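You operate a simulated robot arm through the tools that you are given. There is no shell and no other tool. Be economical: measure what you need, move in short steps, check, and stop when the job is done.

You are at the controls of a simulated robot arm. One attempt, no reset.

Task
Meter the plugged stator red to grey and red to black: yellow dot if either shows OL, else green.
Fine: 200 range; yellow plug in red, blue plug in grey and then in black, where they stay; meter off after, marker back in its cup.

The check looks at the end state, three seconds after you hand in, the way a careful person would. Anything else that was tipped, shoved, dropped, spilled or broken makes it a failure.

Robot
A 7-joint arm with a two-finger parallel gripper on a trunk, on a base that drives. Base frame: it is fixed to the floor where the robot stands at the start and does not move with it; the origin is under the middle of the robot, x ahead of it, y to its left, z up; the surface under the hand at the start is at about z = 820. Units: mm, degrees, N and s.
Its first joint turns from -149.0 to 149.0 degrees. Places, roughly: black jack [1000, 0, 800]; grey jack [1000, 100, 800]; range dial [1200, 300, 900]; red jack [1000, 100, 800]; rework socket [900, 200, 900]. Payload 3.5 kg.
The TCP is the grasp point between the finger pads, 23 mm short of the fingertips. In the tool frame z runs along the fingers and y along their closing line. Largest opening 94 mm; finger width 38, thickness 10; the body of the gripper, 54 by 96 mm, starts 39 mm behind the TCP.
Orientation is told as [roll, pitch, yaw] about the base's x, y, z axes, in that order, counted from this pose: with the fingers straight down and closing along the base's y, the tool's x points along the base's -x, its y along +y and its z along -z.

Tools
- The arm moves only by the tool nudge_tool. Its arguments are lists of equal length, an entry for each row: "delta_pos": the shift along the tool's x, y, z in mm, a list of three; "angular": the turn, a rotation vector about the tool's x, y, z in degrees, a list of three; "fingers": the finger opening in mm, from 0 to 94. In form: {"delta_pos": [[tx, ty, tz], ...], "angular": [[rx, ry, rz], ...], "fingers": [fingers, ...]}. A call has 1 to 10 rows; each row shifts and turns the commanded pose from where the row before left it, along the tool's axes as they then stand. A row lasts 0.2 s, in which the tool goes at most 50 mm and 8.6 degrees; a call with a longer step from one row to the next is refused whole, and so is a gripper value outside its range. A pose out of reach is approached as far as the arm can. The call stops where the force on the tool passes 50 N (or 10 N more than at its start, if that is more) or the arm is blocked; 0.2 s more then pass. Each finger travels about 153 mm/s and halts on what it meets, pressing with about 44 N; the grip force reading is that of the motor and also rises with nothing between the fingers. The clock runs only during rows and for 0.2 s after the last one: add rows that do not move to give the fingers time. It gives the time, the measured TCP pose, the force on the tool (base axes), the opening and the grip force at its end, in the units of the frame above (readings bear some noise), with the torque about the TCP (base axes, N m) and any sound that the robot's microphone picked up.
- Cameras (640 x 400 px; columns grow to the right, rows downward): "scene" is now at [-238.8, 179.2, 1310.5]; the picture's right is [-0.11, -0.99, 0.00], its down [-0.14, 0.02, -0.99] and it looks along [0.98, -0.11, -0.14] (base axes); focal length 268 px, centre (320, 200). "wrist" rides on the gripper at [86, 16, -75] in the tool frame; the picture's right is [-0.18, 0.98, 0.00], its down [-0.58, -0.11, -0.81] and it looks along [-0.79, -0.15, 0.59] (tool axes); focal length 243 px, centre (320, 200). There is no depth. A picture from a camera that has moved, and an enlarged one, comes with that camera's place and axes in the base frame and with its lens.
- grab_frame(camera): a new picture of that camera. It takes no simulated time.
- steer(legs): drives the robot by 1 to 6 legs, each [ahead, left, turn to the left] in mm, mm and degrees, along the robot's own axes; the way and the turn of a leg run together, so that a leg with both is an arc; at most 1500 mm and 180 degrees a leg. The arm and the cameras ride along, it lands a little off, and it stops where it bumps. It gives what a move gives.
- turn_head(pan, tilt): turns the head with the scene camera to pan (to the left, within 143 degrees either way) and tilt (down, from -29 to 69), counted from straight ahead of the robot. It gives what a move gives.
- close_up(camera, box): a new picture of the part [left, top, right, bottom] of that camera's present view, enlarged. It takes no simulated time.
- hand_in(): hands the job in; it is judged then, once.

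Work in short steps. Places have to be worked out from the pictures, the camera data and where the tool is seen: move nearer, look again, correct. Check each grasp and each placing, and mend what went wrong. You have 120 turns and 90 pictures in all, those below and enlarged ones among them. Open the gripper and draw the arm clear of the work before you hand the job in, unless the task says otherwise; then end with one line.

The tools are called after "Request:" as name(argument=value, ...) on one line, values as JSON. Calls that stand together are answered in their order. nudge_tool: Moves the arm, as the interface text tells. Its arguments: {"type":"object","properties":{"delta_pos":{"type":"array","items":{"type":"array","items":{"type":"number"}}},"angular":{"type":"array","items":{"type":"array","items":{"type":"number"}}},"fingers":{"type":"array","items":{"type":"number"}}},"required":["delta_pos","angular","fingers"]} The other tools are called the same way: steer (legs) drives the base; turn_head (pan, tilt) turns the head that bears the scene camera; grab_frame (camera) takes a picture; close_up (camera, box) takes an enlarged picture of a part of a camera's view; hand_in () hands the job in.

At the start:

```text
time_s: 0.0
ee_pos: [1119.3, 47.3, 1162.4]
ee_rot: [0.0, 0.0, 0.0]
contact_force: [-0.3, 0.4, -0.4]
wrist_torque: [0.0, -0.02, -0.01]
opening: 94.0
finger_force: 0.1
robot x, y, heading: [-0.6, 3.0, -0.1]
head pan, tilt: [-6.2, 8.2]
```

scene: 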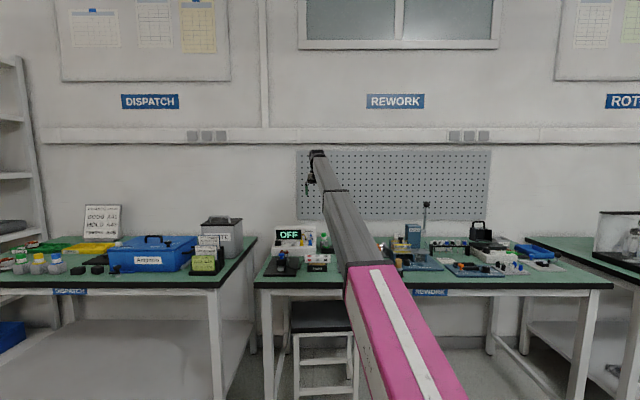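
wrist: 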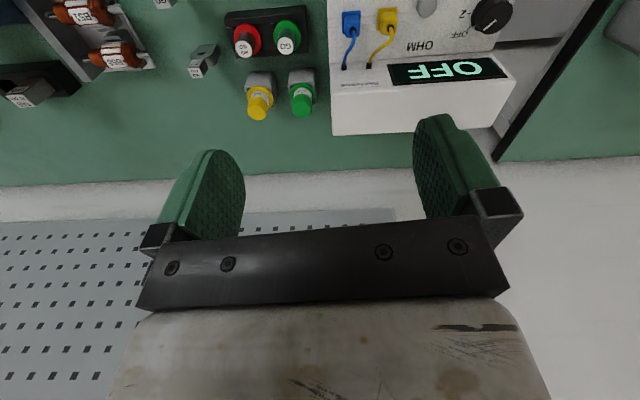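

I start by looking closely at the bench with both cameras.

Request:
close_up(camera="scene", box=[250, 190, 410, 290])

Request:
close_up(camera="wrist", box=[130, 0, 530, 150])

Request:
close_up(camera="scene", box=[390, 190, 570, 290])

```text
4.00 times, centred on (330, 240) of scene
camera zoom: at [-238.8, 179.2, 1310.5], right [-0.11, -0.99, 0.0], down [-0.14, 0.02, -0.99], along [0.98, -0.11, -0.14], focal length 1074 px, centre (280, 40)
```

zoom: 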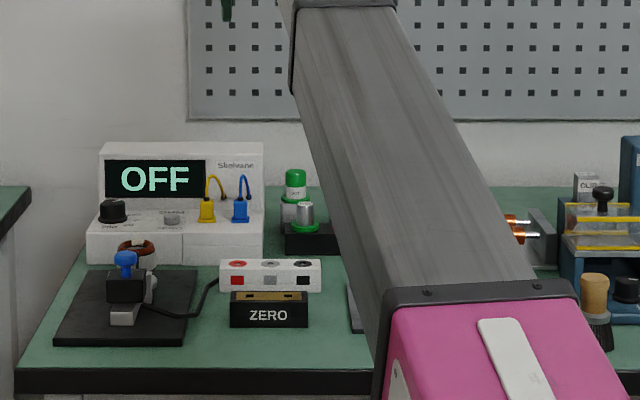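

```text
1.60 times, centred on (330, 75) of wrist
camera zoom: at [1032.5, 65.7, 1237.6], right [0.18, 0.98, 0.0], down [0.58, -0.11, 0.81], along [0.79, -0.15, -0.59], focal length 388 px, centre (304, 400)
```

zoom: 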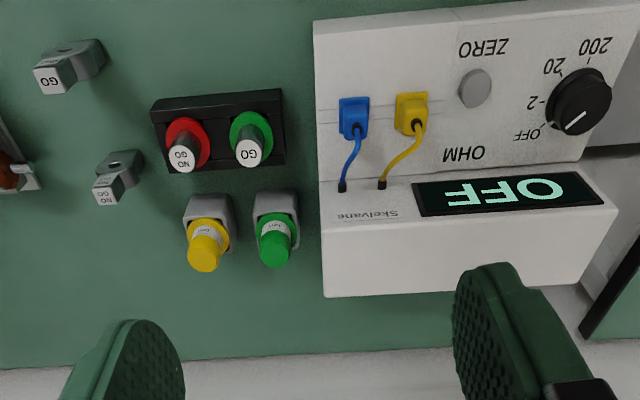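

```text
3.56 times, centred on (480, 240) of scene
camera zoom: at [-238.8, 179.2, 1310.5], right [-0.11, -0.99, 0.0], down [-0.14, 0.02, -0.99], along [0.98, -0.11, -0.14], focal length 955 px, centre (-249, 58)
```

zoom: 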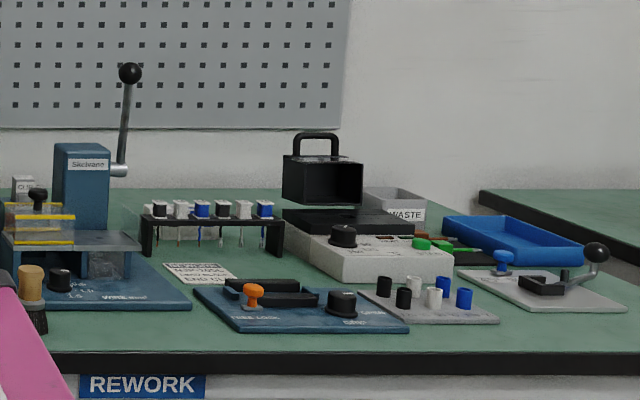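

I pull the hand back and to the left to view the stator fixture and jack box.

Request:
nudge_tool(delta_pos=[[40, 26, 0], [40, 26, 0], [40, 26, 0], [40, 26, 0], [40, 26, 0], [40, 26, 0], [40, 26, 0]], angular=[[0, 0, 0], [0, 0, 0], [0, 0, 0], [0, 0, 0], [0, 0, 0], [0, 0, 0], [0, 0, 0]], fingers=[94, 94, 94, 94, 94, 94, 94])

Request:
grab_frame(camera="wrist")

Request:
grab_frame(camera="scene")

```text
time_s: 1.1
ee_pos: [956.9, 156.3, 1163.1]
ee_rot: [-0.1, -0.6, 0.3]
contact_force: [4.3, 4.6, -6.6]
wrist_torque: [-0.46, -0.34, -0.46]
opening: 94.0
finger_force: 0.0
robot x, y, heading: [-2.4, 2.4, 0.2]
head pan, tilt: [-6.2, 8.2]
stopped in row 5: the force on the tool passed its limit at 61 N (the readings are from after the stop); the commanded pose is now the measured one
```

```text
84 pictures are left
camera wrist: at [869.0, 173.7, 1236.3], right [0.18, 0.98, 0.0], down [0.57, -0.1, 0.81], along [0.8, -0.15, -0.58], focal length 243 px, centre (320, 200)
```

wrist: 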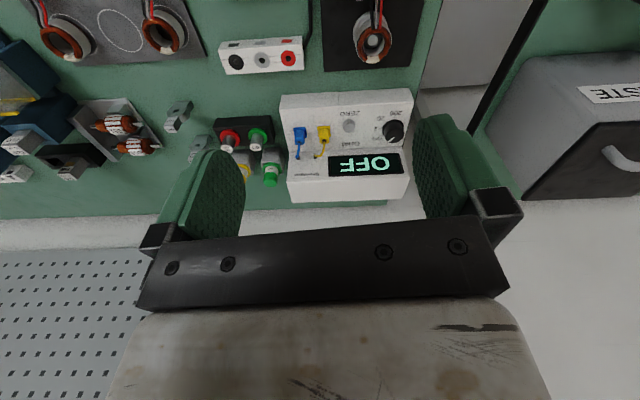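

```text
83 pictures are left
camera scene: at [-238.8, 179.3, 1310.5], right [-0.11, -0.99, 0.0], down [-0.14, 0.02, -0.99], along [0.98, -0.11, -0.14], focal length 268 px, centre (320, 200)
```

scene: 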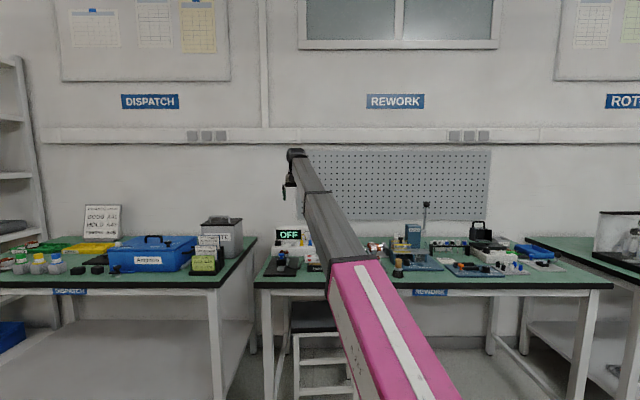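

The force trip was just from fast motion; I continue slower, further back.

Request:
nudge_tool(delta_pos=[[15, 10, 5], [20, 10, 10], [20, 10, 10], [20, 10, 10], [20, 10, 10], [20, 10, 10], [20, 10, 10], [15, 10, 5]], angular=[[0, 0, 0], [0, 0, 0], [0, 0, 0], [0, 0, 0], [0, 0, 0], [0, 0, 0], [0, 0, 0], [0, 0, 0]], fingers=[94, 94, 94, 94, 94, 94, 94, 94])

Request:
grab_frame(camera="wrist")

Request:
close_up(camera="wrist", box=[120, 0, 440, 200])

```text
time_s: 2.9
ee_pos: [804.8, 236.0, 1089.2]
ee_rot: [-0.1, -0.6, 0.3]
contact_force: [0.8, 0.4, 0.3]
wrist_torque: [-0.01, -0.02, 0.01]
opening: 94.0
finger_force: 0.1
robot x, y, heading: [-0.0, -1.0, -0.2]
head pan, tilt: [-6.2, 8.2]
```

```text
82 pictures are left
camera wrist: at [717.1, 253.1, 1164.5], right [0.18, 0.98, 0.0], down [0.57, -0.1, 0.81], along [0.8, -0.15, -0.58], focal length 243 px, centre (320, 200)
```

wrist: 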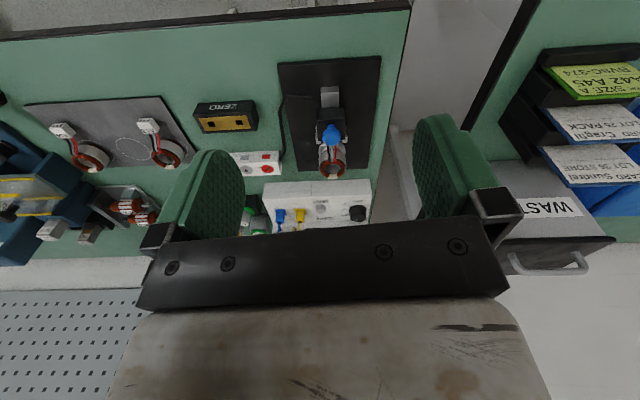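

```text
2.00 times, centred on (280, 100) of wrist
camera zoom: at [717.1, 253.1, 1164.5], right [0.18, 0.98, 0.0], down [0.57, -0.1, 0.81], along [0.8, -0.15, -0.58], focal length 485 px, centre (400, 400)
```

zoom: 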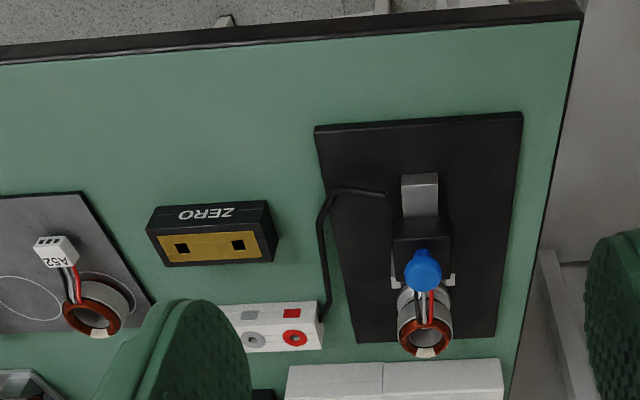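

I tilt the hand so the wrist camera looks more nearly down and move over the work.

Request:
nudge_tool(delta_pos=[[-15, -10, 0], [-20, -10, 0], [-20, -10, 0], [-20, -10, 0], [-20, -10, 0], [-10, -10, 0], [0, 0, 0], [0, 0, 0], [0, 0, 0]], angular=[[0, 0, 0], [0, 5, 0], [0, 6, 0], [0, 6, 0], [0, 6, 0], [0, 6, 0], [0, 6, 0], [0, 5, 0], [0, 0, 0]], fingers=[94, 94, 94, 94, 94, 94, 94, 94, 94])

Request:
grab_frame(camera="wrist")

```text
time_s: 3.5
ee_pos: [837.2, 219.4, 1089.2]
ee_rot: [-0.1, 1.5, 0.1]
contact_force: [6.1, -0.4, -13.9]
wrist_torque: [-0.11, -0.73, -0.05]
opening: 93.9
finger_force: 0.0
robot x, y, heading: [-4.9, 0.5, -0.1]
head pan, tilt: [-6.2, 8.2]
stopped in row 2: the force on the tool passed its limit at 86 N (the readings are from after the stop); the commanded pose is now the measured one
```

```text
80 pictures are left
camera wrist: at [752.3, 236.4, 1166.8], right [0.18, 0.98, -0.01], down [0.6, -0.11, 0.79], along [0.78, -0.15, -0.61], focal length 243 px, centre (320, 200)
```

wrist: 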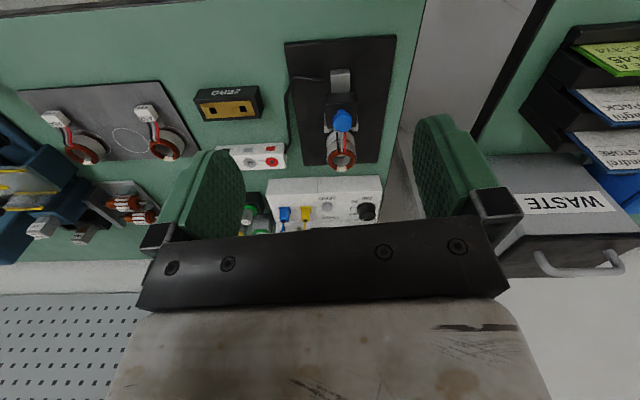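

Jerk again tripped the limit; I use gentler ramps.

Request:
nudge_tool(delta_pos=[[-5, -3, 0], [-10, -5, 0], [-12, -6, 0], [-12, -6, 0], [-12, -6, 0], [-12, -6, 0], [-12, -6, 0], [-10, -6, 0], [-6, -3, 0], [0, 0, 0]], angular=[[0, 1, 0], [0, 2, 0], [0, 3, 0], [0, 4, 0], [0, 4, 0], [0, 4, 0], [0, 4, 0], [0, 4, 0], [0, 2, 0], [0, 1, 0]], fingers=[94, 94, 94, 94, 94, 94, 94, 94, 94, 94])

Request:
grab_frame(camera="wrist")

```text
time_s: 3.8
ee_pos: [841.3, 217.2, 1089.0]
ee_rot: [-0.1, 1.6, -0.1]
contact_force: [4.3, 1.3, -9.9]
wrist_torque: [-0.14, -0.54, -0.11]
opening: 94.4
finger_force: 0.0
robot x, y, heading: [1.5, 0.9, -0.0]
head pan, tilt: [-6.2, 8.2]
stopped in row 1: the force on the tool passed its limit at 61 N (the readings are from after the stop); the commanded pose is now the measured one
```

```text
79 pictures are left
camera wrist: at [757.5, 235.0, 1167.1], right [0.19, 0.98, -0.01], down [0.6, -0.11, 0.79], along [0.78, -0.15, -0.61], focal length 243 px, centre (320, 200)
```

wrist: 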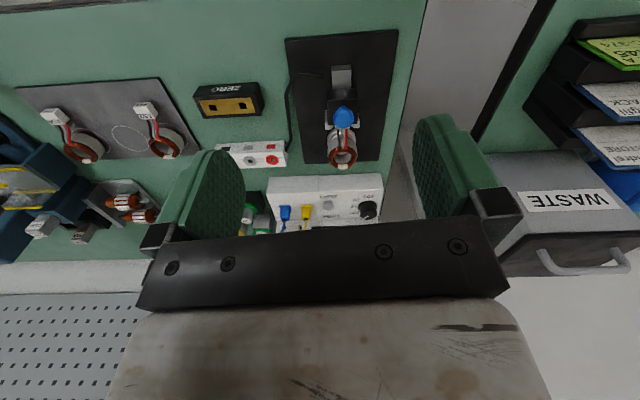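

I let it settle, then move with small pure translation to see if rotation is the cause.

Request:
nudge_tool(delta_pos=[[0, 0, 0], [0, 0, 0], [0, 0, 0], [-5, -3, 0], [-10, -5, 0], [-15, -6, 0], [-15, -6, 0], [-10, -6, 0], [-5, -3, 0], [0, 0, 0]], angular=[[0, 0, 0], [0, 0, 0], [0, 0, 0], [0, 0, 0], [0, 0, 0], [0, 0, 0], [0, 0, 0], [0, 0, 0], [0, 0, 0], [0, 0, 0]], fingers=[94, 94, 94, 94, 94, 94, 94, 94, 94, 94])

```text
time_s: 6.0
ee_pos: [901.5, 188.8, 1088.5]
ee_rot: [-0.1, 1.7, -0.1]
contact_force: [-0.1, 0.1, -0.6]
wrist_torque: [0.02, -0.03, 0.06]
opening: 94.0
finger_force: 0.1
robot x, y, heading: [-1.3, 0.5, 0.2]
head pan, tilt: [-6.2, 8.2]
```

Fine once settled. Now rotate with a gentle ramp.

Request:
nudge_tool(delta_pos=[[0, 0, 0], [0, 0, 0], [0, 0, 0], [0, 0, 0], [0, 0, 0], [0, 0, 0], [0, 0, 0], [0, 0, 0], [0, 0, 0], [0, 0, 0]], angular=[[0, 1.5, 0], [0, 3, 0], [0, 4, 0], [0, 4, 0], [0, 4, 0], [0, 4, 0], [0, 4, 0], [0, 3, 0], [0, 2, 0], [0, 0, 0]], fingers=[94, 94, 94, 94, 94, 94, 94, 94, 94, 94])

Request:
grab_frame(camera="wrist")

```text
time_s: 6.5
ee_pos: [904.8, 187.6, 1087.9]
ee_rot: [-0.3, 2.7, -0.2]
contact_force: [4.9, -0.6, -10.2]
wrist_torque: [-0.03, -0.49, -0.02]
opening: 94.0
finger_force: 0.1
robot x, y, heading: [1.6, -0.8, -0.0]
head pan, tilt: [-6.2, 8.2]
stopped in row 2: the force on the tool passed its limit at 77 N (the readings are from after the stop); the commanded pose is now the measured one
```

```text
78 pictures are left
camera wrist: at [821.6, 205.6, 1166.4], right [0.19, 0.98, -0.01], down [0.62, -0.11, 0.78], along [0.76, -0.15, -0.63], focal length 243 px, centre (320, 200)
```

wrist: 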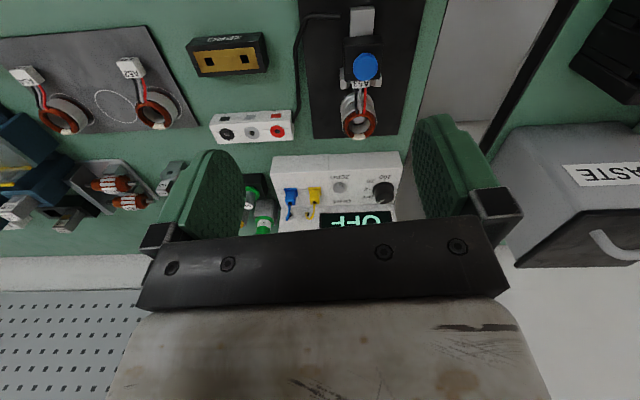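

I rotate slowly, 1.2° per row.

Request:
nudge_tool(delta_pos=[[0, 0, 0], [0, 0, 0], [0, 0, 0], [0, 0, 0], [0, 0, 0], [0, 0, 0], [0, 0, 0], [0, 0, 0], [0, 0, 0], [0, 0, 0]], angular=[[0, 0, 0], [0, 0, 0], [0, 0.6, 0], [0, 1.2, 0], [0, 1.8, 0], [0, 2.4, 0], [0, 3, 0], [0, 3, 0], [0, 3, 0], [0, 3, 0]], fingers=[94, 94, 94, 94, 94, 94, 94, 94, 94, 94])

```text
time_s: 7.3
ee_pos: [905.2, 189.2, 1087.3]
ee_rot: [-0.2, 2.6, -0.2]
contact_force: [5.3, -0.7, -10.4]
wrist_torque: [-0.01, -0.51, 0.01]
opening: 94.2
finger_force: 0.0
robot x, y, heading: [1.6, -1.0, -0.1]
head pan, tilt: [-6.2, 8.2]
stopped in row 4: the force on the tool passed its limit at 62 N (the readings are from after the stop); the commanded pose is now the measured one
```

Pitching this way appears blocked, so I undo it and keep the tool vertical, using close-ups.

Request:
nudge_tool(delta_pos=[[0, 0, 0], [0, 0, 0], [0, 0, 0], [0, 0, 0], [0, 0, 0], [0, 0, 0]], angular=[[0, 0, 0], [0, -0.5, 0], [0, -0.8, 0], [0, -0.8, 0], [0, -0.5, 0], [0, 0, 0]], fingers=[94, 94, 94, 94, 94, 94])

Request:
close_up(camera="wrist", box=[180, 0, 420, 150])

Request:
close_up(camera="wrist", box=[240, 140, 420, 240])

Request:
close_up(camera="wrist", box=[0, 30, 220, 240])

```text
time_s: 8.8
ee_pos: [905.5, 188.6, 1087.5]
ee_rot: [-0.1, 0.1, -0.2]
contact_force: [0.1, -0.2, 0.2]
wrist_torque: [-0.03, -0.01, 0.04]
opening: 94.0
finger_force: 0.0
robot x, y, heading: [3.2, 2.6, -0.1]
head pan, tilt: [-6.2, 8.2]
```

```text
2.67 times, centred on (300, 75) of wrist
camera zoom: at [819.2, 206.1, 1162.6], right [0.19, 0.98, 0.0], down [0.58, -0.11, 0.81], along [0.79, -0.15, -0.59], focal length 647 px, centre (373, 533)
```

zoom: 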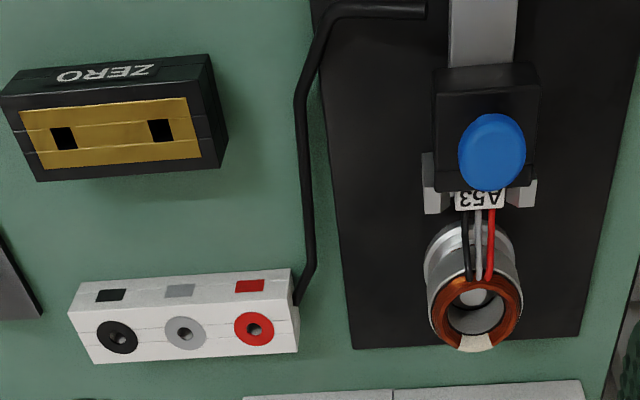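

```text
3.56 times, centred on (330, 190) of wrist
camera zoom: at [819.2, 206.1, 1162.6], right [0.19, 0.98, 0.0], down [0.58, -0.11, 0.81], along [0.79, -0.15, -0.59], focal length 863 px, centre (284, 236)
```

zoom: 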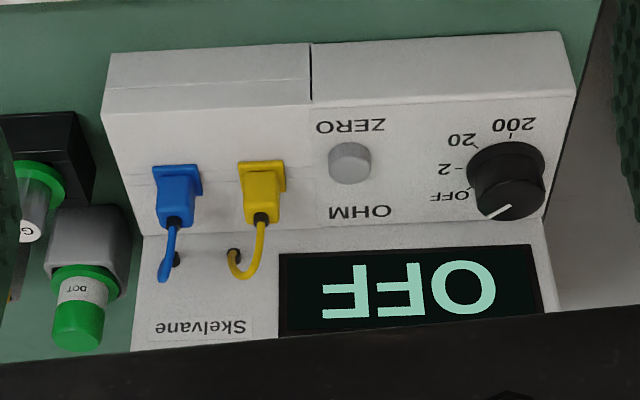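

```text
1.90 times, centred on (110, 135) of wrist
camera zoom: at [819.2, 206.1, 1162.6], right [0.19, 0.98, 0.0], down [0.58, -0.11, 0.81], along [0.79, -0.15, -0.59], focal length 462 px, centre (720, 324)
```

zoom: 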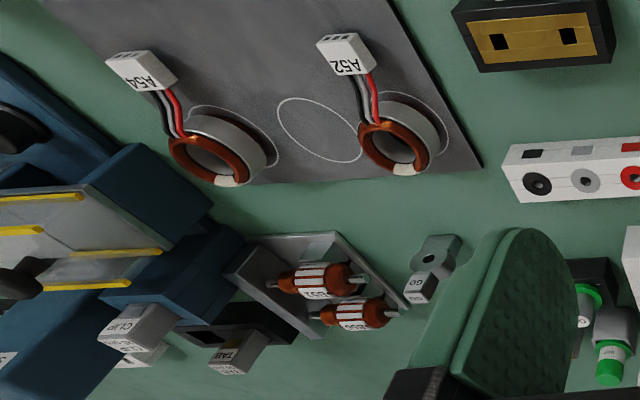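

Estimates: knob ≈(1173,252,887 top), blue plug top ≈(1154,85,896), yellow ≈(1158,131,896), jacks y≈97/57/17 at x≈1028. These are beyond reach at x>980, so I look down to check the driving room in front (stool).

Request:
turn_head(pan=0, tilt=45)

Request:
grab_frame(camera="scene")

```text
time_s: 9.8
ee_pos: [904.7, 188.5, 1087.1]
ee_rot: [-0.2, 0.1, -0.1]
contact_force: [0.4, 0.7, 0.5]
wrist_torque: [0.0, 0.03, -0.01]
opening: 93.8
finger_force: 0.0
robot x, y, heading: [-3.0, 3.7, 0.3]
head pan, tilt: [0.0, 45.0]
```

```text
74 pictures are left
camera scene: at [-249.5, 189.3, 1252.7], right [0.0, -1.0, 0.0], down [-0.71, 0.0, -0.71], along [0.71, 0.0, -0.71], focal length 268 px, centre (320, 200)
```

scene: 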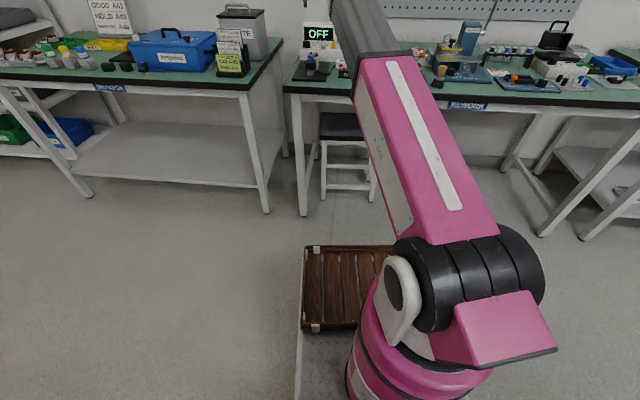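

The base front is around x≈430, stool legs at ≈1000, bench leg at ≈870, so driving 280 ahead is safe.

Request:
steer(legs=[[280, 0, 0]])

Request:
grab_frame(camera="wrist")

```text
time_s: 11.8
ee_pos: [1191.4, 184.8, 1087.4]
ee_rot: [-0.2, 0.1, -0.3]
contact_force: [-1.1, 0.8, 0.3]
wrist_torque: [0.0, 0.0, 0.0]
opening: 93.9
finger_force: 0.0
robot x, y, heading: [286.0, -2.3, -0.5]
head pan, tilt: [0.0, 45.0]
```

```text
73 pictures are left
camera wrist: at [1105.0, 203.3, 1162.6], right [0.19, 0.98, 0.0], down [0.58, -0.11, 0.81], along [0.79, -0.15, -0.59], focal length 243 px, centre (320, 200)
```

wrist: 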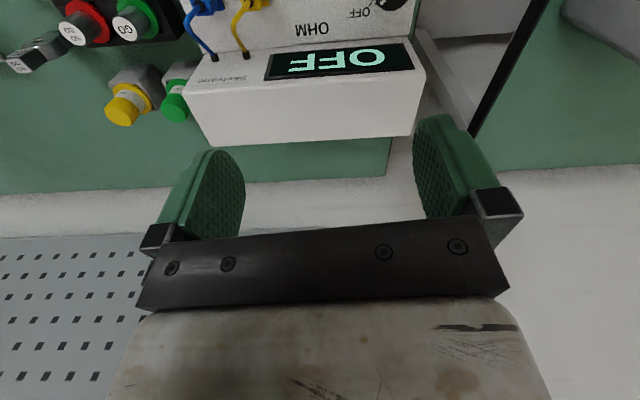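

I look closer at the meter to understand the housing geometry around the knob.

Request:
close_up(camera="wrist", box=[170, 0, 450, 175])

Request:
turn_head(pan=-5, tilt=25)

Request:
grab_frame(camera="scene")

```text
2.29 times, centred on (310, 88) of wrist
camera zoom: at [1105.0, 203.3, 1162.6], right [0.19, 0.98, 0.0], down [0.58, -0.11, 0.81], along [0.79, -0.15, -0.59], focal length 555 px, centre (343, 457)
```

zoom: 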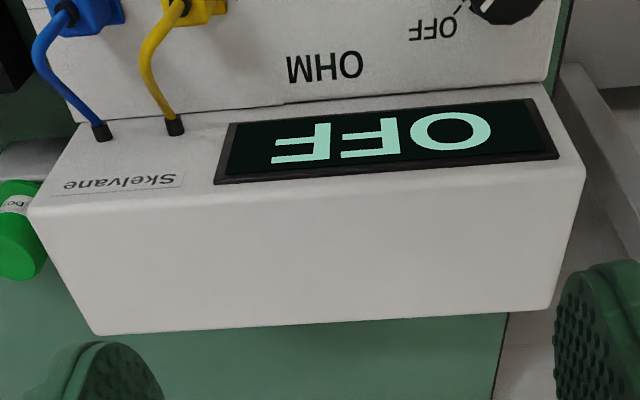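

```text
time_s: 12.6
ee_pos: [1191.7, 185.8, 1088.4]
ee_rot: [-0.2, 0.1, -0.2]
contact_force: [0.1, 0.2, -0.1]
wrist_torque: [-0.01, -0.01, -0.05]
opening: 94.1
finger_force: 0.0
robot x, y, heading: [284.3, -2.8, -0.3]
head pan, tilt: [-5.0, 25.0]
```

```text
71 pictures are left
camera scene: at [46.7, 181.5, 1283.1], right [-0.09, -1.0, 0.0], down [-0.42, 0.04, -0.91], along [0.9, -0.08, -0.42], focal length 268 px, centre (320, 200)
```

scene: 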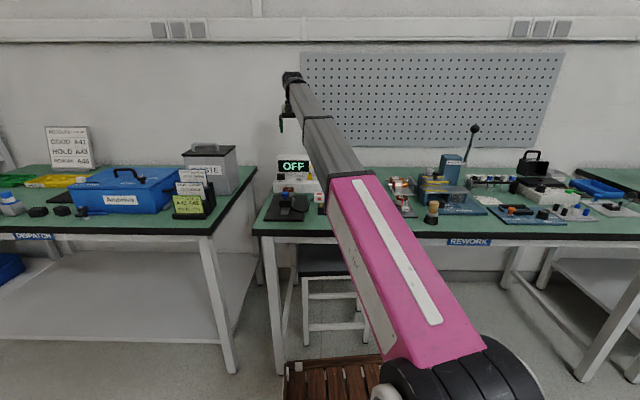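

The housing top is at z≈926, x≥1215, so gripping the knob at TCP z≈893 clears it. I move above the knob and check alignment.

Request:
nudge_tool(delta_pos=[[1, 5, 3], [2, 10, 8], [3, 12, 15], [3, 12, 18], [3, 12, 18], [3, 10, 15], [2, 5, 8], [1, 1, 3], [0, 0, 0]], angular=[[0, 0, 0], [0, 0, 0], [0, 0, 0], [0, 0, 0], [0, 0, 0], [0, 0, 0], [0, 0, 0], [0, 0, 0], [0, 0, 0]], fingers=[94, 90, 80, 70, 60, 60, 60, 60, 60])

Request:
grab_frame(camera="wrist")

```text
time_s: 14.6
ee_pos: [1171.6, 252.2, 999.0]
ee_rot: [-0.1, 0.1, -0.4]
contact_force: [-0.1, 0.0, -0.5]
wrist_torque: [0.01, 0.0, 0.03]
opening: 60.0
finger_force: 0.1
robot x, y, heading: [284.6, -1.7, -0.0]
head pan, tilt: [-5.0, 25.0]
```

```text
70 pictures are left
camera wrist: at [1086.0, 270.3, 1074.0], right [0.19, 0.98, 0.0], down [0.58, -0.11, 0.81], along [0.79, -0.15, -0.59], focal length 243 px, centre (320, 200)
```

wrist: 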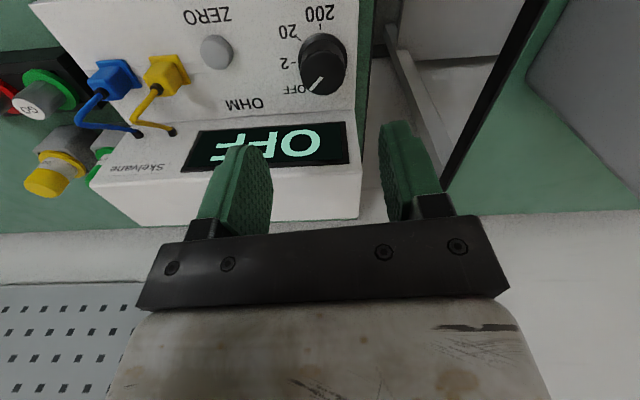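

Request:
close_up(camera="wrist", box=[260, 0, 380, 110])

```text
3.64 times, centred on (320, 55) of wrist
camera zoom: at [1086.0, 270.3, 1074.0], right [0.19, 0.98, 0.0], down [0.58, -0.11, 0.81], along [0.79, -0.15, -0.59], focal length 882 px, centre (320, 727)
```

zoom: 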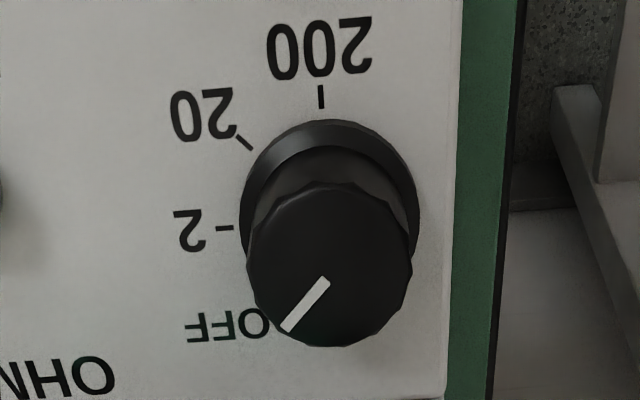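

Knob centre ≈(1176,255), top 886, base 860; 135° clockwise needed. I pre-rotate −66° about the tool axis while centring.

Request:
nudge_tool(delta_pos=[[-4, 3, 0], [0, 0, 0], [0, 0, 0], [0, 0, 0], [0, 0, 0], [0, 0, 0], [0, 0, 0], [0, 0, 0], [0, 0, 0], [0, 0, 0]], angular=[[0, 0, 0], [0, 0, -2], [0, 0, -4], [0, 0, -5], [0, 0, -5], [0, 0, -5], [0, 0, -5], [0, 0, -4], [0, 0, -2], [0, 0, 0]], fingers=[54, 54, 54, 54, 54, 54, 54, 54, 54, 54])

Request:
nudge_tool(delta_pos=[[0, 0, 0], [0, 0, 0], [0, 0, 0], [0, 0, 0], [0, 0, 0], [0, 0, 0], [0, 0, 0], [0, 0, 0], [0, 0, 0], [0, 0, 0]], angular=[[0, 0, 0], [0, 0, -2], [0, 0, -4], [0, 0, -6], [0, 0, -6], [0, 0, -6], [0, 0, -5], [0, 0, -4], [0, 0, -2], [0, 0, 0]], fingers=[54, 54, 54, 54, 54, 54, 54, 54, 54, 54])

Request:
grab_frame(camera="wrist")

```text
time_s: 16.8
ee_pos: [1177.0, 255.1, 999.9]
ee_rot: [-0.1, 0.2, 31.8]
contact_force: [-1.1, 0.0, -0.6]
wrist_torque: [0.01, -0.01, 0.02]
opening: 53.9
finger_force: 0.1
robot x, y, heading: [282.4, -1.4, -0.3]
head pan, tilt: [-5.0, 25.0]
```

```text
time_s: 19.0
ee_pos: [1178.0, 255.9, 998.8]
ee_rot: [0.0, 0.1, 66.7]
contact_force: [-1.0, -0.3, 0.4]
wrist_torque: [0.0, -0.01, 0.03]
opening: 53.9
finger_force: 0.1
robot x, y, heading: [284.0, -1.9, -0.0]
head pan, tilt: [-5.0, 25.0]
```

```text
68 pictures are left
camera wrist: at [1128.8, 183.9, 1074.4], right [-0.83, 0.56, 0.0], down [0.33, 0.49, 0.8], along [0.45, 0.67, -0.59], focal length 243 px, centre (320, 200)
```

wrist: 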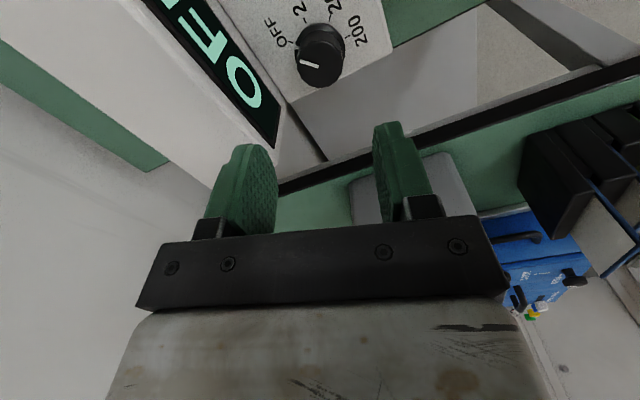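

Knob appears centred. I descend to z≈893.

Request:
nudge_tool(delta_pos=[[1, 0, 4], [0, 0, 10], [0, 0, 15], [0, 0, 18], [0, 0, 18], [0, 0, 15], [0, 0, 12], [0, 0, 8], [0, 0, 5], [0, 0, 0]], angular=[[0, 0, 0], [0, 0, 0], [0, 0, 0], [0, 0, 0], [0, 0, 0], [0, 0, 0], [0, 0, 0], [0, 0, 0], [0, 0, 0], [0, 0, 0]], fingers=[54, 54, 54, 54, 54, 54, 54, 54, 54, 54])

Request:
grab_frame(camera="wrist")

```text
time_s: 20.8
ee_pos: [1177.7, 253.6, 904.7]
ee_rot: [-0.5, -0.1, 66.7]
contact_force: [-7.0, -2.1, 14.2]
wrist_torque: [0.17, -0.94, -0.06]
opening: 54.2
finger_force: 0.1
robot x, y, heading: [285.7, -2.2, 0.0]
head pan, tilt: [-5.0, 25.0]
stopped in row 9: the force on the tool passed its limit at 62 N (the readings are from after the stop); the commanded pose is now the measured one
```

```text
67 pictures are left
camera wrist: at [1127.4, 182.5, 980.6], right [-0.83, 0.56, -0.01], down [0.32, 0.49, 0.81], along [0.46, 0.67, -0.59], focal length 243 px, centre (320, 200)
```

wrist: 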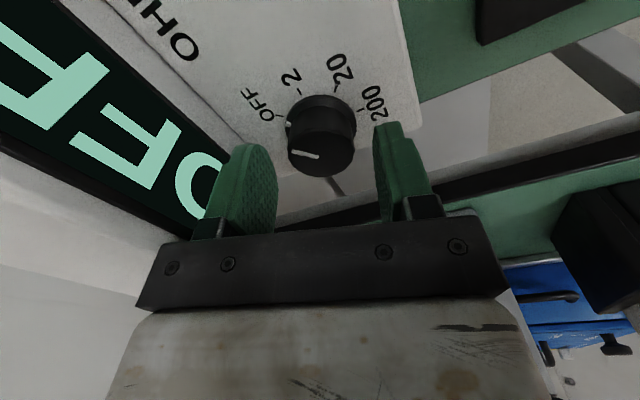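

A finger touched the display housing. I lift, reduce yaw to ≈29° and opening to 46, and will turn in two grasps.

Request:
nudge_tool(delta_pos=[[0, 0, 0], [0, 0, -8], [0, 0, -15], [0, 0, -12], [0, 0, -4], [0, 0, 0], [0, 0, 0], [0, 0, 0], [0, 0, 0]], angular=[[0, 0, 0], [0, 0, 0], [0, 0, 3], [0, 0, 6], [0, 0, 8], [0, 0, 8], [0, 0, 8], [0, 0, 4], [0, 0, 0]], fingers=[54, 54, 54, 50, 46, 46, 46, 46, 46])

Request:
grab_frame(camera="wrist")

```text
time_s: 22.8
ee_pos: [1176.7, 255.0, 942.5]
ee_rot: [-0.3, -0.4, 29.6]
contact_force: [0.4, 0.3, 0.1]
wrist_torque: [0.0, 0.02, 0.02]
opening: 46.1
finger_force: 0.1
robot x, y, heading: [285.1, 0.4, -0.3]
head pan, tilt: [-5.0, 25.0]
```

```text
66 pictures are left
camera wrist: at [1094.3, 227.0, 1017.9], right [-0.33, 0.95, 0.0], down [0.55, 0.19, 0.81], along [0.77, 0.26, -0.59], focal length 243 px, centre (320, 200)
```

wrist: 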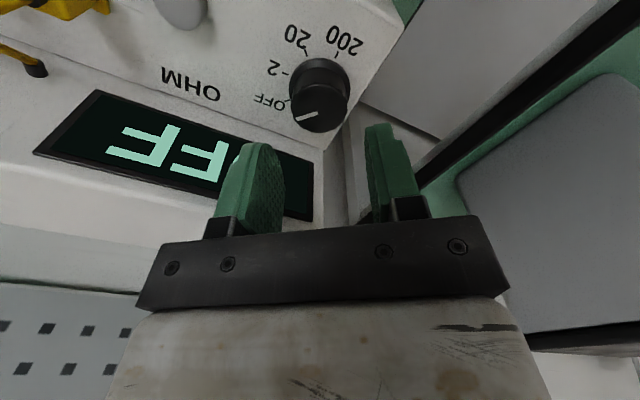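

Centred. Descend to ≈892.

Request:
nudge_tool(delta_pos=[[0, 0, 4], [0, 0, 8], [0, 0, 10], [0, 0, 10], [0, 0, 8], [0, 0, 6], [0, 0, 3], [0, 0, 1], [0, 0, 0]], angular=[[0, 0, 0], [0, 0, 0], [0, 0, 0], [0, 0, 0], [0, 0, 0], [0, 0, 0], [0, 0, 0], [0, 0, 0], [0, 0, 0]], fingers=[46, 46, 46, 46, 46, 46, 46, 46, 46])

Request:
grab_frame(camera="wrist")

```text
time_s: 24.2
ee_pos: [1179.0, 255.2, 904.0]
ee_rot: [-0.6, -0.8, 29.7]
contact_force: [-5.1, -1.4, 13.6]
wrist_torque: [-0.24, -0.84, -0.21]
opening: 46.0
finger_force: 0.0
robot x, y, heading: [287.9, 1.0, -0.5]
head pan, tilt: [-5.0, 25.0]
stopped in row 6: the force on the tool passed its limit at 60 N (the readings are from after the stop); the commanded pose is now the measured one
```

```text
65 pictures are left
camera wrist: at [1094.2, 227.1, 979.1], right [-0.33, 0.94, -0.01], down [0.54, 0.2, 0.82], along [0.77, 0.26, -0.58], focal length 243 px, centre (320, 200)
```

wrist: 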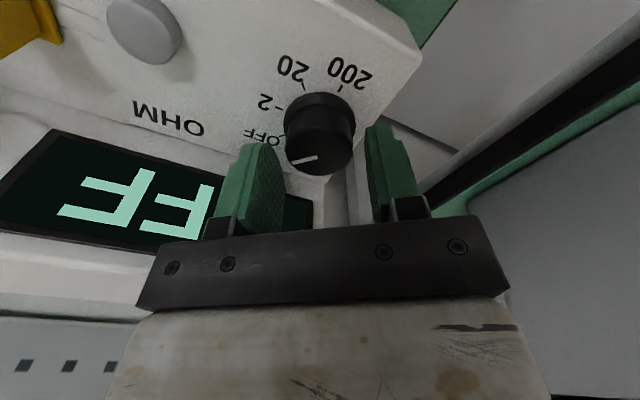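

The contact torque shows the gripper body met the housing top (~z 943, x≈1226). With yaw kept within about ±17° of the meter's −5°, it clears, so I'll ratchet in ~34° steps. Lift, turn to yaw 12°.

Request:
nudge_tool(delta_pos=[[0, 0, 0], [0, 0, -6], [0, 0, -10], [2, 0, -4], [0, 0, 0], [0, 0, 0], [0, 0, 0]], angular=[[0, 0, 0], [0, 0, 0], [0, 0, 3], [0, 0, 6], [0, 0, 6], [0, 0, 3], [0, 0, 0]], fingers=[46, 46, 46, 46, 46, 46, 46])

Request:
nudge_tool(delta_pos=[[0, 0, 0], [0, 0, 4], [0, 0, 8], [0, 0, 8], [0, 0, 6], [0, 0, 3], [0, 0, 2], [0, 0, 0], [0, 0, 0]], angular=[[0, 0, 0], [0, 0, 0], [0, 0, 0], [0, 0, 0], [0, 0, 0], [0, 0, 0], [0, 0, 0], [0, 0, 0], [0, 0, 0]], fingers=[46, 46, 46, 46, 46, 46, 46, 46, 46])

```text
time_s: 25.8
ee_pos: [1176.6, 253.5, 923.9]
ee_rot: [-0.2, -0.9, 11.7]
contact_force: [-0.1, 0.0, -0.2]
wrist_torque: [0.01, -0.01, 0.01]
opening: 45.8
finger_force: 0.1
robot x, y, heading: [283.9, -4.1, -0.1]
head pan, tilt: [-5.0, 25.0]
```

```text
time_s: 27.4
ee_pos: [1177.4, 254.8, 898.0]
ee_rot: [-0.3, -1.4, 11.7]
contact_force: [-6.1, -2.6, 12.9]
wrist_torque: [0.01, -0.87, -0.14]
opening: 45.9
finger_force: 0.0
robot x, y, heading: [285.7, -1.8, -0.4]
head pan, tilt: [-5.0, 25.0]
stopped in row 8: the force on the tool passed its limit at 54 N (the readings are from after the stop); the commanded pose is now the measured one
```

Stopped again with contact at x≈1225; the body seems to extend ~48 mm forward. I lift slightly and look at the gripper from the scene camera.

Request:
nudge_tool(delta_pos=[[0, 0, 0], [0, 0, -5], [0, 0, -8], [0, 0, -5], [0, 0, 0]], angular=[[0, 0, 0], [0, 0.4, 0], [0, 0.6, 0], [0, 0.4, 0], [0, 0, 0]], fingers=[46, 46, 46, 46, 46])

Request:
close_up(camera="scene", box=[245, 120, 365, 220])

```text
time_s: 28.6
ee_pos: [1178.4, 254.7, 914.2]
ee_rot: [-0.3, 0.2, 11.7]
contact_force: [-0.3, -0.3, 0.0]
wrist_torque: [0.0, -0.01, 0.04]
opening: 46.0
finger_force: 0.0
robot x, y, heading: [285.7, 1.6, -0.1]
head pan, tilt: [-5.0, 25.0]
```

```text
4.00 times, centred on (305, 170) of scene
camera zoom: at [46.7, 181.5, 1283.2], right [-0.09, -1.0, 0.0], down [-0.42, 0.04, -0.91], along [0.9, -0.08, -0.42], focal length 1074 px, centre (380, 320)
```

zoom: 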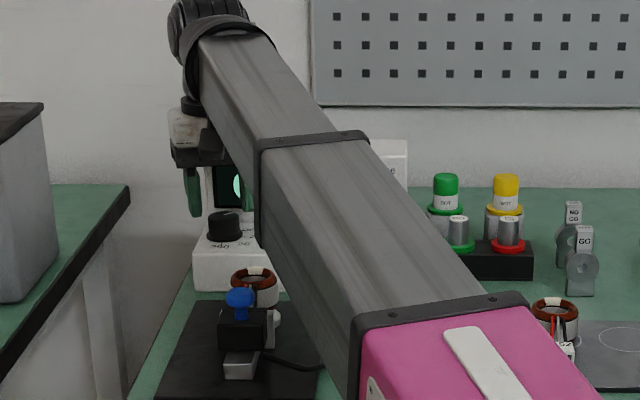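

Housing top is ≈945. I offset the tool 12 mm toward the robot (gripping the knob with the front half of the pads) and descend.

Request:
nudge_tool(delta_pos=[[4, 0.3, 0], [6, 0.4, 0], [3.8, 0, 0], [0, 0, 3], [0, 0, 6], [0, 0, 7], [0, 0, 4], [0, 0, 2], [0, 0, 0], [0, 0, 0]], angular=[[0, 0, 0], [0, 0, 0], [0, 0, 0], [0, 0, 0], [0, 0, 0], [0, 0, 0], [0, 0, 0], [0, 0, 0], [0, 0, 0], [0, 0, 0]], fingers=[46, 46, 46, 46, 46, 46, 46, 46, 46, 46])

Request:
grab_frame(camera="wrist")

```text
time_s: 30.9
ee_pos: [1164.5, 252.4, 892.1]
ee_rot: [-0.3, 0.2, 11.7]
contact_force: [-0.2, 0.2, -0.7]
wrist_torque: [-0.01, 0.0, -0.01]
opening: 46.0
finger_force: 0.2
robot x, y, heading: [283.8, 0.1, -0.2]
head pan, tilt: [-5.0, 25.0]
```

```text
63 pictures are left
camera wrist: at [1077.2, 252.3, 967.9], right [-0.02, 1.0, -0.01], down [0.59, 0.02, 0.81], along [0.81, 0.01, -0.59], focal length 243 px, centre (320, 200)
```

wrist: 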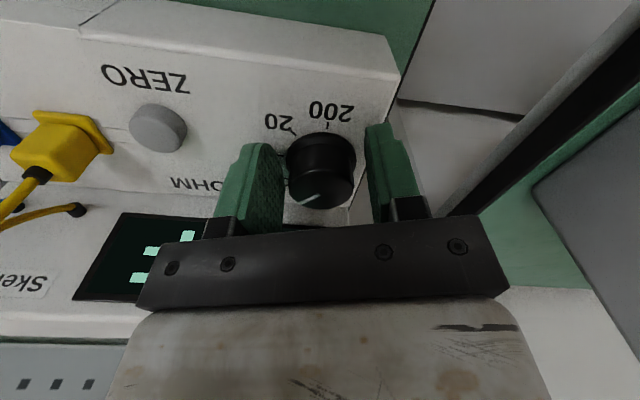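

No contact, knob lies between the pads. Close and turn 34°.

Request:
nudge_tool(delta_pos=[[0, 0, 0], [0, 0, 0], [0, 0.4, 0], [0, 0.8, 0], [0, 1.0, 0], [0, 1.25, 0], [0, 1.25, 0], [0, 1.25, 0], [0, 0.8, 0], [0, 0.3, 0]], angular=[[0, 0, 0], [0, 0, 0], [0, 0, 2], [0, 0, 4], [0, 0, 5], [0, 0, 6], [0, 0, 6], [0, 0, 6], [0, 0, 4], [0, 0, 1]], fingers=[25, 25, 25, 25, 25, 25, 25, 25, 25, 25])

Request:
grab_frame(camera="wrist")

```text
time_s: 33.0
ee_pos: [1166.0, 257.5, 892.3]
ee_rot: [-0.3, -0.2, -22.3]
contact_force: [18.0, -17.2, 11.4]
wrist_torque: [-0.12, -0.23, -0.09]
opening: 39.5
finger_force: 44.8
robot x, y, heading: [283.3, 2.2, -0.5]
head pan, tilt: [-5.0, 25.0]
```

```text
62 pictures are left
camera wrist: at [1092.0, 307.2, 967.3], right [0.54, 0.84, -0.01], down [0.5, -0.32, 0.81], along [0.68, -0.44, -0.59], focal length 243 px, centre (320, 200)
```

wrist: 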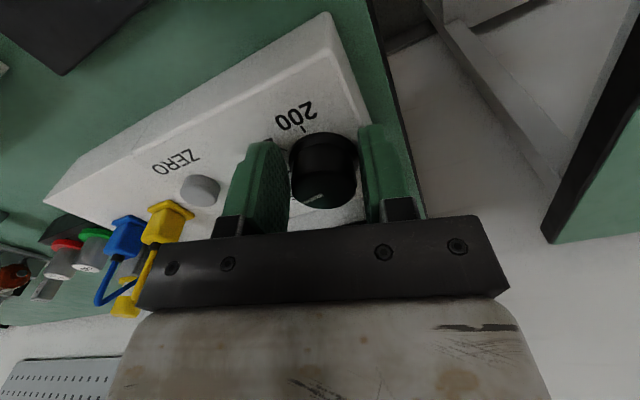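

Knob turned along. Open, rotate back and look.

Request:
nudge_tool(delta_pos=[[0, 0, 0], [0, 0, 0], [0, -0.4, 0], [0, -0.8, 0], [0, -1.0, 0], [0, -1.25, 0], [0, -1.25, 0], [0, -1.25, 0], [0, -0.8, 0], [0, -0.3, 0]], angular=[[0, 0, 0], [0, 0, 0], [0, 0, -2], [0, 0, -4], [0, 0, -5], [0, 0, -6], [0, 0, -6], [0, 0, -6], [0, 0, -4], [0, 0, -1]], fingers=[48, 48, 48, 48, 48, 48, 48, 48, 48, 48])

Request:
close_up(camera="wrist", box=[240, 80, 400, 220])

```text
time_s: 35.2
ee_pos: [1162.7, 252.9, 891.9]
ee_rot: [-0.3, 0.2, 11.8]
contact_force: [-0.1, -0.4, 0.3]
wrist_torque: [-0.02, 0.0, 0.01]
opening: 47.7
finger_force: 0.1
robot x, y, heading: [286.9, -2.7, -0.3]
head pan, tilt: [-5.0, 25.0]
```

```text
2.86 times, centred on (320, 150) of wrist
camera zoom: at [1076.0, 252.0, 968.2], right [-0.02, 1.0, -0.01], down [0.59, 0.02, 0.81], along [0.81, 0.01, -0.59], focal length 693 px, centre (320, 343)
```

zoom: 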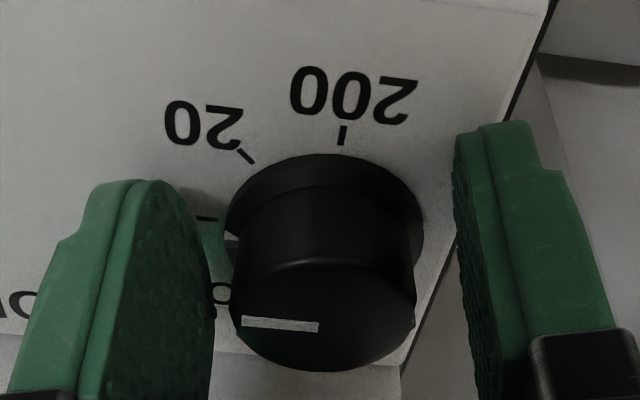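

Pointer is at about "2". Repeat the turn.

Request:
nudge_tool(delta_pos=[[0, 0, 0], [0, 0, 0], [0, 0.4, 0], [0, 0.8, 0], [0, 1.0, 0], [0, 1.25, 0], [0, 1.25, 0], [0, 1.25, 0], [0, 1.0, 0], [0, 0.8, 0]], angular=[[0, 0, 0], [0, 0, 0], [0, 0, 2], [0, 0, 4], [0, 0, 5], [0, 0, 6], [0, 0, 6], [0, 0, 6], [0, 0, 5], [0, 0, 4]], fingers=[25, 25, 25, 25, 25, 25, 25, 25, 25, 25])

Request:
nudge_tool(delta_pos=[[0, 0, 0], [0, 0, 0], [0, -0.4, 0], [0, -0.8, 0], [0, -1.25, 0], [0, -1.25, 0], [0, -1.25, 0], [0, -1.25, 0], [0, -1.25, 0], [0, -0.3, 0]], angular=[[0, 0, 0], [0, 0, 0], [0, 0, -2], [0, 0, -4], [0, 0, -6], [0, 0, -6], [0, 0, -6], [0, 0, -6], [0, 0, -6], [0, 0, -2]], fingers=[48, 48, 48, 48, 48, 48, 48, 48, 48, 48])

Request:
close_up(camera="wrist", box=[240, 80, 400, 220])

```text
time_s: 37.5
ee_pos: [1164.0, 259.0, 893.1]
ee_rot: [-0.4, -0.1, -26.4]
contact_force: [11.2, -16.8, 20.7]
wrist_torque: [0.69, 0.25, -0.12]
opening: 33.7
finger_force: 45.0
robot x, y, heading: [283.4, -1.4, -0.0]
head pan, tilt: [-5.0, 25.0]
```

```text
time_s: 39.6
ee_pos: [1163.2, 252.2, 891.8]
ee_rot: [-0.2, 0.2, 11.8]
contact_force: [0.8, 0.2, 0.6]
wrist_torque: [-0.01, -0.02, 0.0]
opening: 47.9
finger_force: 0.1
robot x, y, heading: [287.1, -0.0, -0.1]
head pan, tilt: [-5.0, 25.0]
```

```text
2.86 times, centred on (320, 150) of wrist
camera zoom: at [1075.7, 251.9, 968.1], right [-0.02, 1.0, -0.01], down [0.59, 0.02, 0.81], along [0.81, 0.01, -0.59], focal length 693 px, centre (320, 343)
```

zoom: 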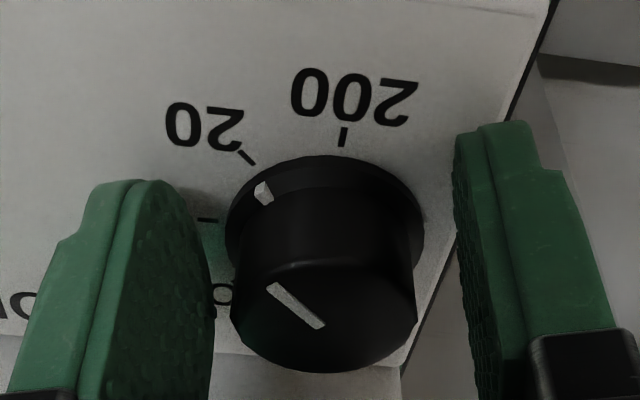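

Pointer ~10° short of "20". Turn again 38°.

Request:
nudge_tool(delta_pos=[[0, 0, 0], [0, 0, 0], [0, 0.4, 0], [0, 0.8, 0], [0, 1.0, 0], [0, 1.25, 0], [0, 1.25, 0], [0, 1.25, 0], [0, 1.0, 0], [0, 0.8, 0]], angular=[[0, 0, 0], [0, 0, 0], [0, 0, 2], [0, 0, 4], [0, 0, 5], [0, 0, 6], [0, 0, 6], [0, 0, 6], [0, 0, 5], [0, 0, 4]], fingers=[25, 25, 25, 25, 25, 25, 25, 25, 25, 25])

Request:
nudge_tool(delta_pos=[[0, 0, 0], [0, 0, 0], [0, -0.4, 0], [0, -0.8, 0], [0, -1.25, 0], [0, -1.25, 0], [0, -1.25, 0], [0, -1.25, 0], [0, -1.25, 0], [0, -0.3, 0]], angular=[[0, 0, 0], [0, 0, 0], [0, 0, -2], [0, 0, -4], [0, 0, -6], [0, 0, -6], [0, 0, -6], [0, 0, -6], [0, 0, -6], [0, 0, -2]], fingers=[48, 48, 48, 48, 48, 48, 48, 48, 48, 48])

Request:
close_up(camera="wrist", box=[240, 80, 400, 220])

```text
time_s: 41.9
ee_pos: [1166.1, 259.2, 892.4]
ee_rot: [-0.3, -0.1, -26.4]
contact_force: [9.0, -21.9, 6.4]
wrist_torque: [0.22, 0.49, -0.18]
opening: 39.4
finger_force: 45.5
robot x, y, heading: [285.4, 0.1, -0.1]
head pan, tilt: [-5.0, 25.0]
```

```text
time_s: 44.0
ee_pos: [1162.7, 253.0, 894.0]
ee_rot: [-0.3, 0.1, 11.9]
contact_force: [0.5, -0.1, -0.1]
wrist_torque: [0.02, 0.02, 0.0]
opening: 48.1
finger_force: 0.0
robot x, y, heading: [284.8, -0.2, -0.0]
head pan, tilt: [-5.0, 25.0]
```

```text
2.86 times, centred on (320, 150) of wrist
camera zoom: at [1075.2, 252.1, 967.9], right [-0.02, 1.0, -0.01], down [0.59, 0.02, 0.81], along [0.81, 0.01, -0.59], focal length 693 px, centre (320, 343)
```

zoom: 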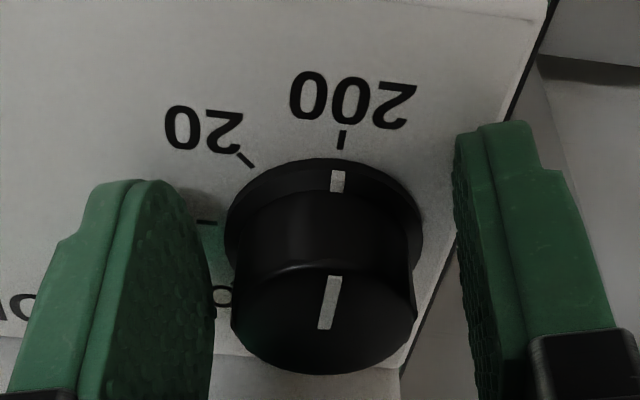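

Pointer is on 200. Now lift, align yaw to −5°, and move above the yellow plug.

Request:
nudge_tool(delta_pos=[[0, 0, -4], [0, 0, -10], [0, 0, -15], [0, 0, -15], [0, 0, -15], [0, 0, -8], [0, 0, 0]], angular=[[0, 0, 0], [0, 0, 2], [0, 0, 4], [0, 0, 5], [0, 0, 4], [0, 0, 2], [0, 0, 0]], fingers=[48, 48, 48, 48, 48, 48, 48])

Request:
nudge_tool(delta_pos=[[0, -5, 0], [1, -10, 0], [1, -16, 0], [1, -20, 0], [1, -20, 0], [0.3, -20, 0], [0, -16, 0], [0, -10, 0], [0, -5.8, 0], [0, 0, 0]], angular=[[0, 0, 0], [0, 0, 0], [0, 0, 0], [0, 0, 0], [0, 0, 0], [0, 0, 0], [0, 0, 0], [0, 0, 0], [0, 0, 0], [0, 0, 0]], fingers=[48, 48, 48, 48, 48, 48, 48, 48, 48, 48])

Request:
grab_frame(camera="wrist")

Request:
close_up(camera="scene", box=[255, 130, 375, 220])

```text
time_s: 45.6
ee_pos: [1163.1, 252.7, 959.9]
ee_rot: [-0.4, 0.1, -5.2]
contact_force: [0.2, -0.5, -0.3]
wrist_torque: [-0.03, 0.03, -0.05]
opening: 47.9
finger_force: 0.0
robot x, y, heading: [281.9, -3.4, -0.1]
head pan, tilt: [-5.0, 25.0]
```

```text
time_s: 47.9
ee_pos: [1147.4, 130.5, 960.7]
ee_rot: [-0.4, 0.1, -5.3]
contact_force: [-0.4, 0.7, 0.5]
wrist_torque: [-0.03, -0.02, -0.01]
opening: 47.9
finger_force: 0.1
robot x, y, heading: [286.2, -1.7, -0.2]
head pan, tilt: [-5.0, 25.0]
```

```text
58 pictures are left
camera wrist: at [1063.0, 156.4, 1035.3], right [0.27, 0.96, -0.01], down [0.57, -0.16, 0.81], along [0.77, -0.22, -0.59], focal length 243 px, centre (320, 200)
```

wrist: 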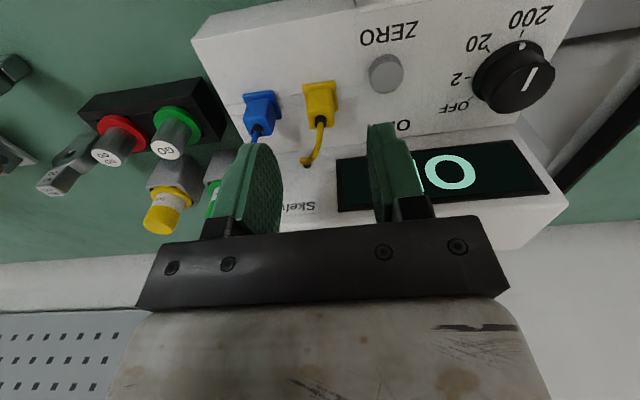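

```text
4.44 times, centred on (315, 175) of scene
camera zoom: at [46.6, 181.5, 1283.2], right [-0.09, -1.0, 0.0], down [-0.42, 0.04, -0.91], along [0.9, -0.08, -0.42], focal length 1193 px, centre (342, 311)
```

zoom: 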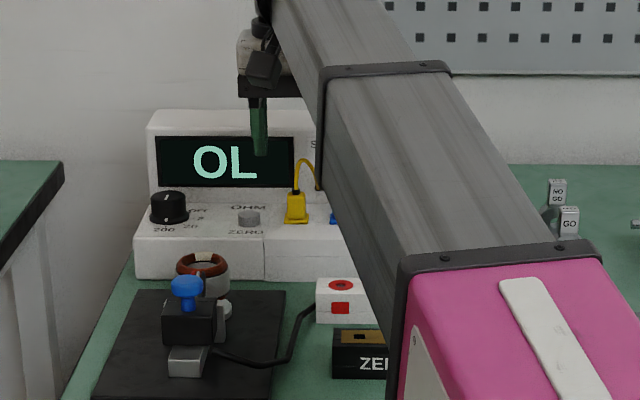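

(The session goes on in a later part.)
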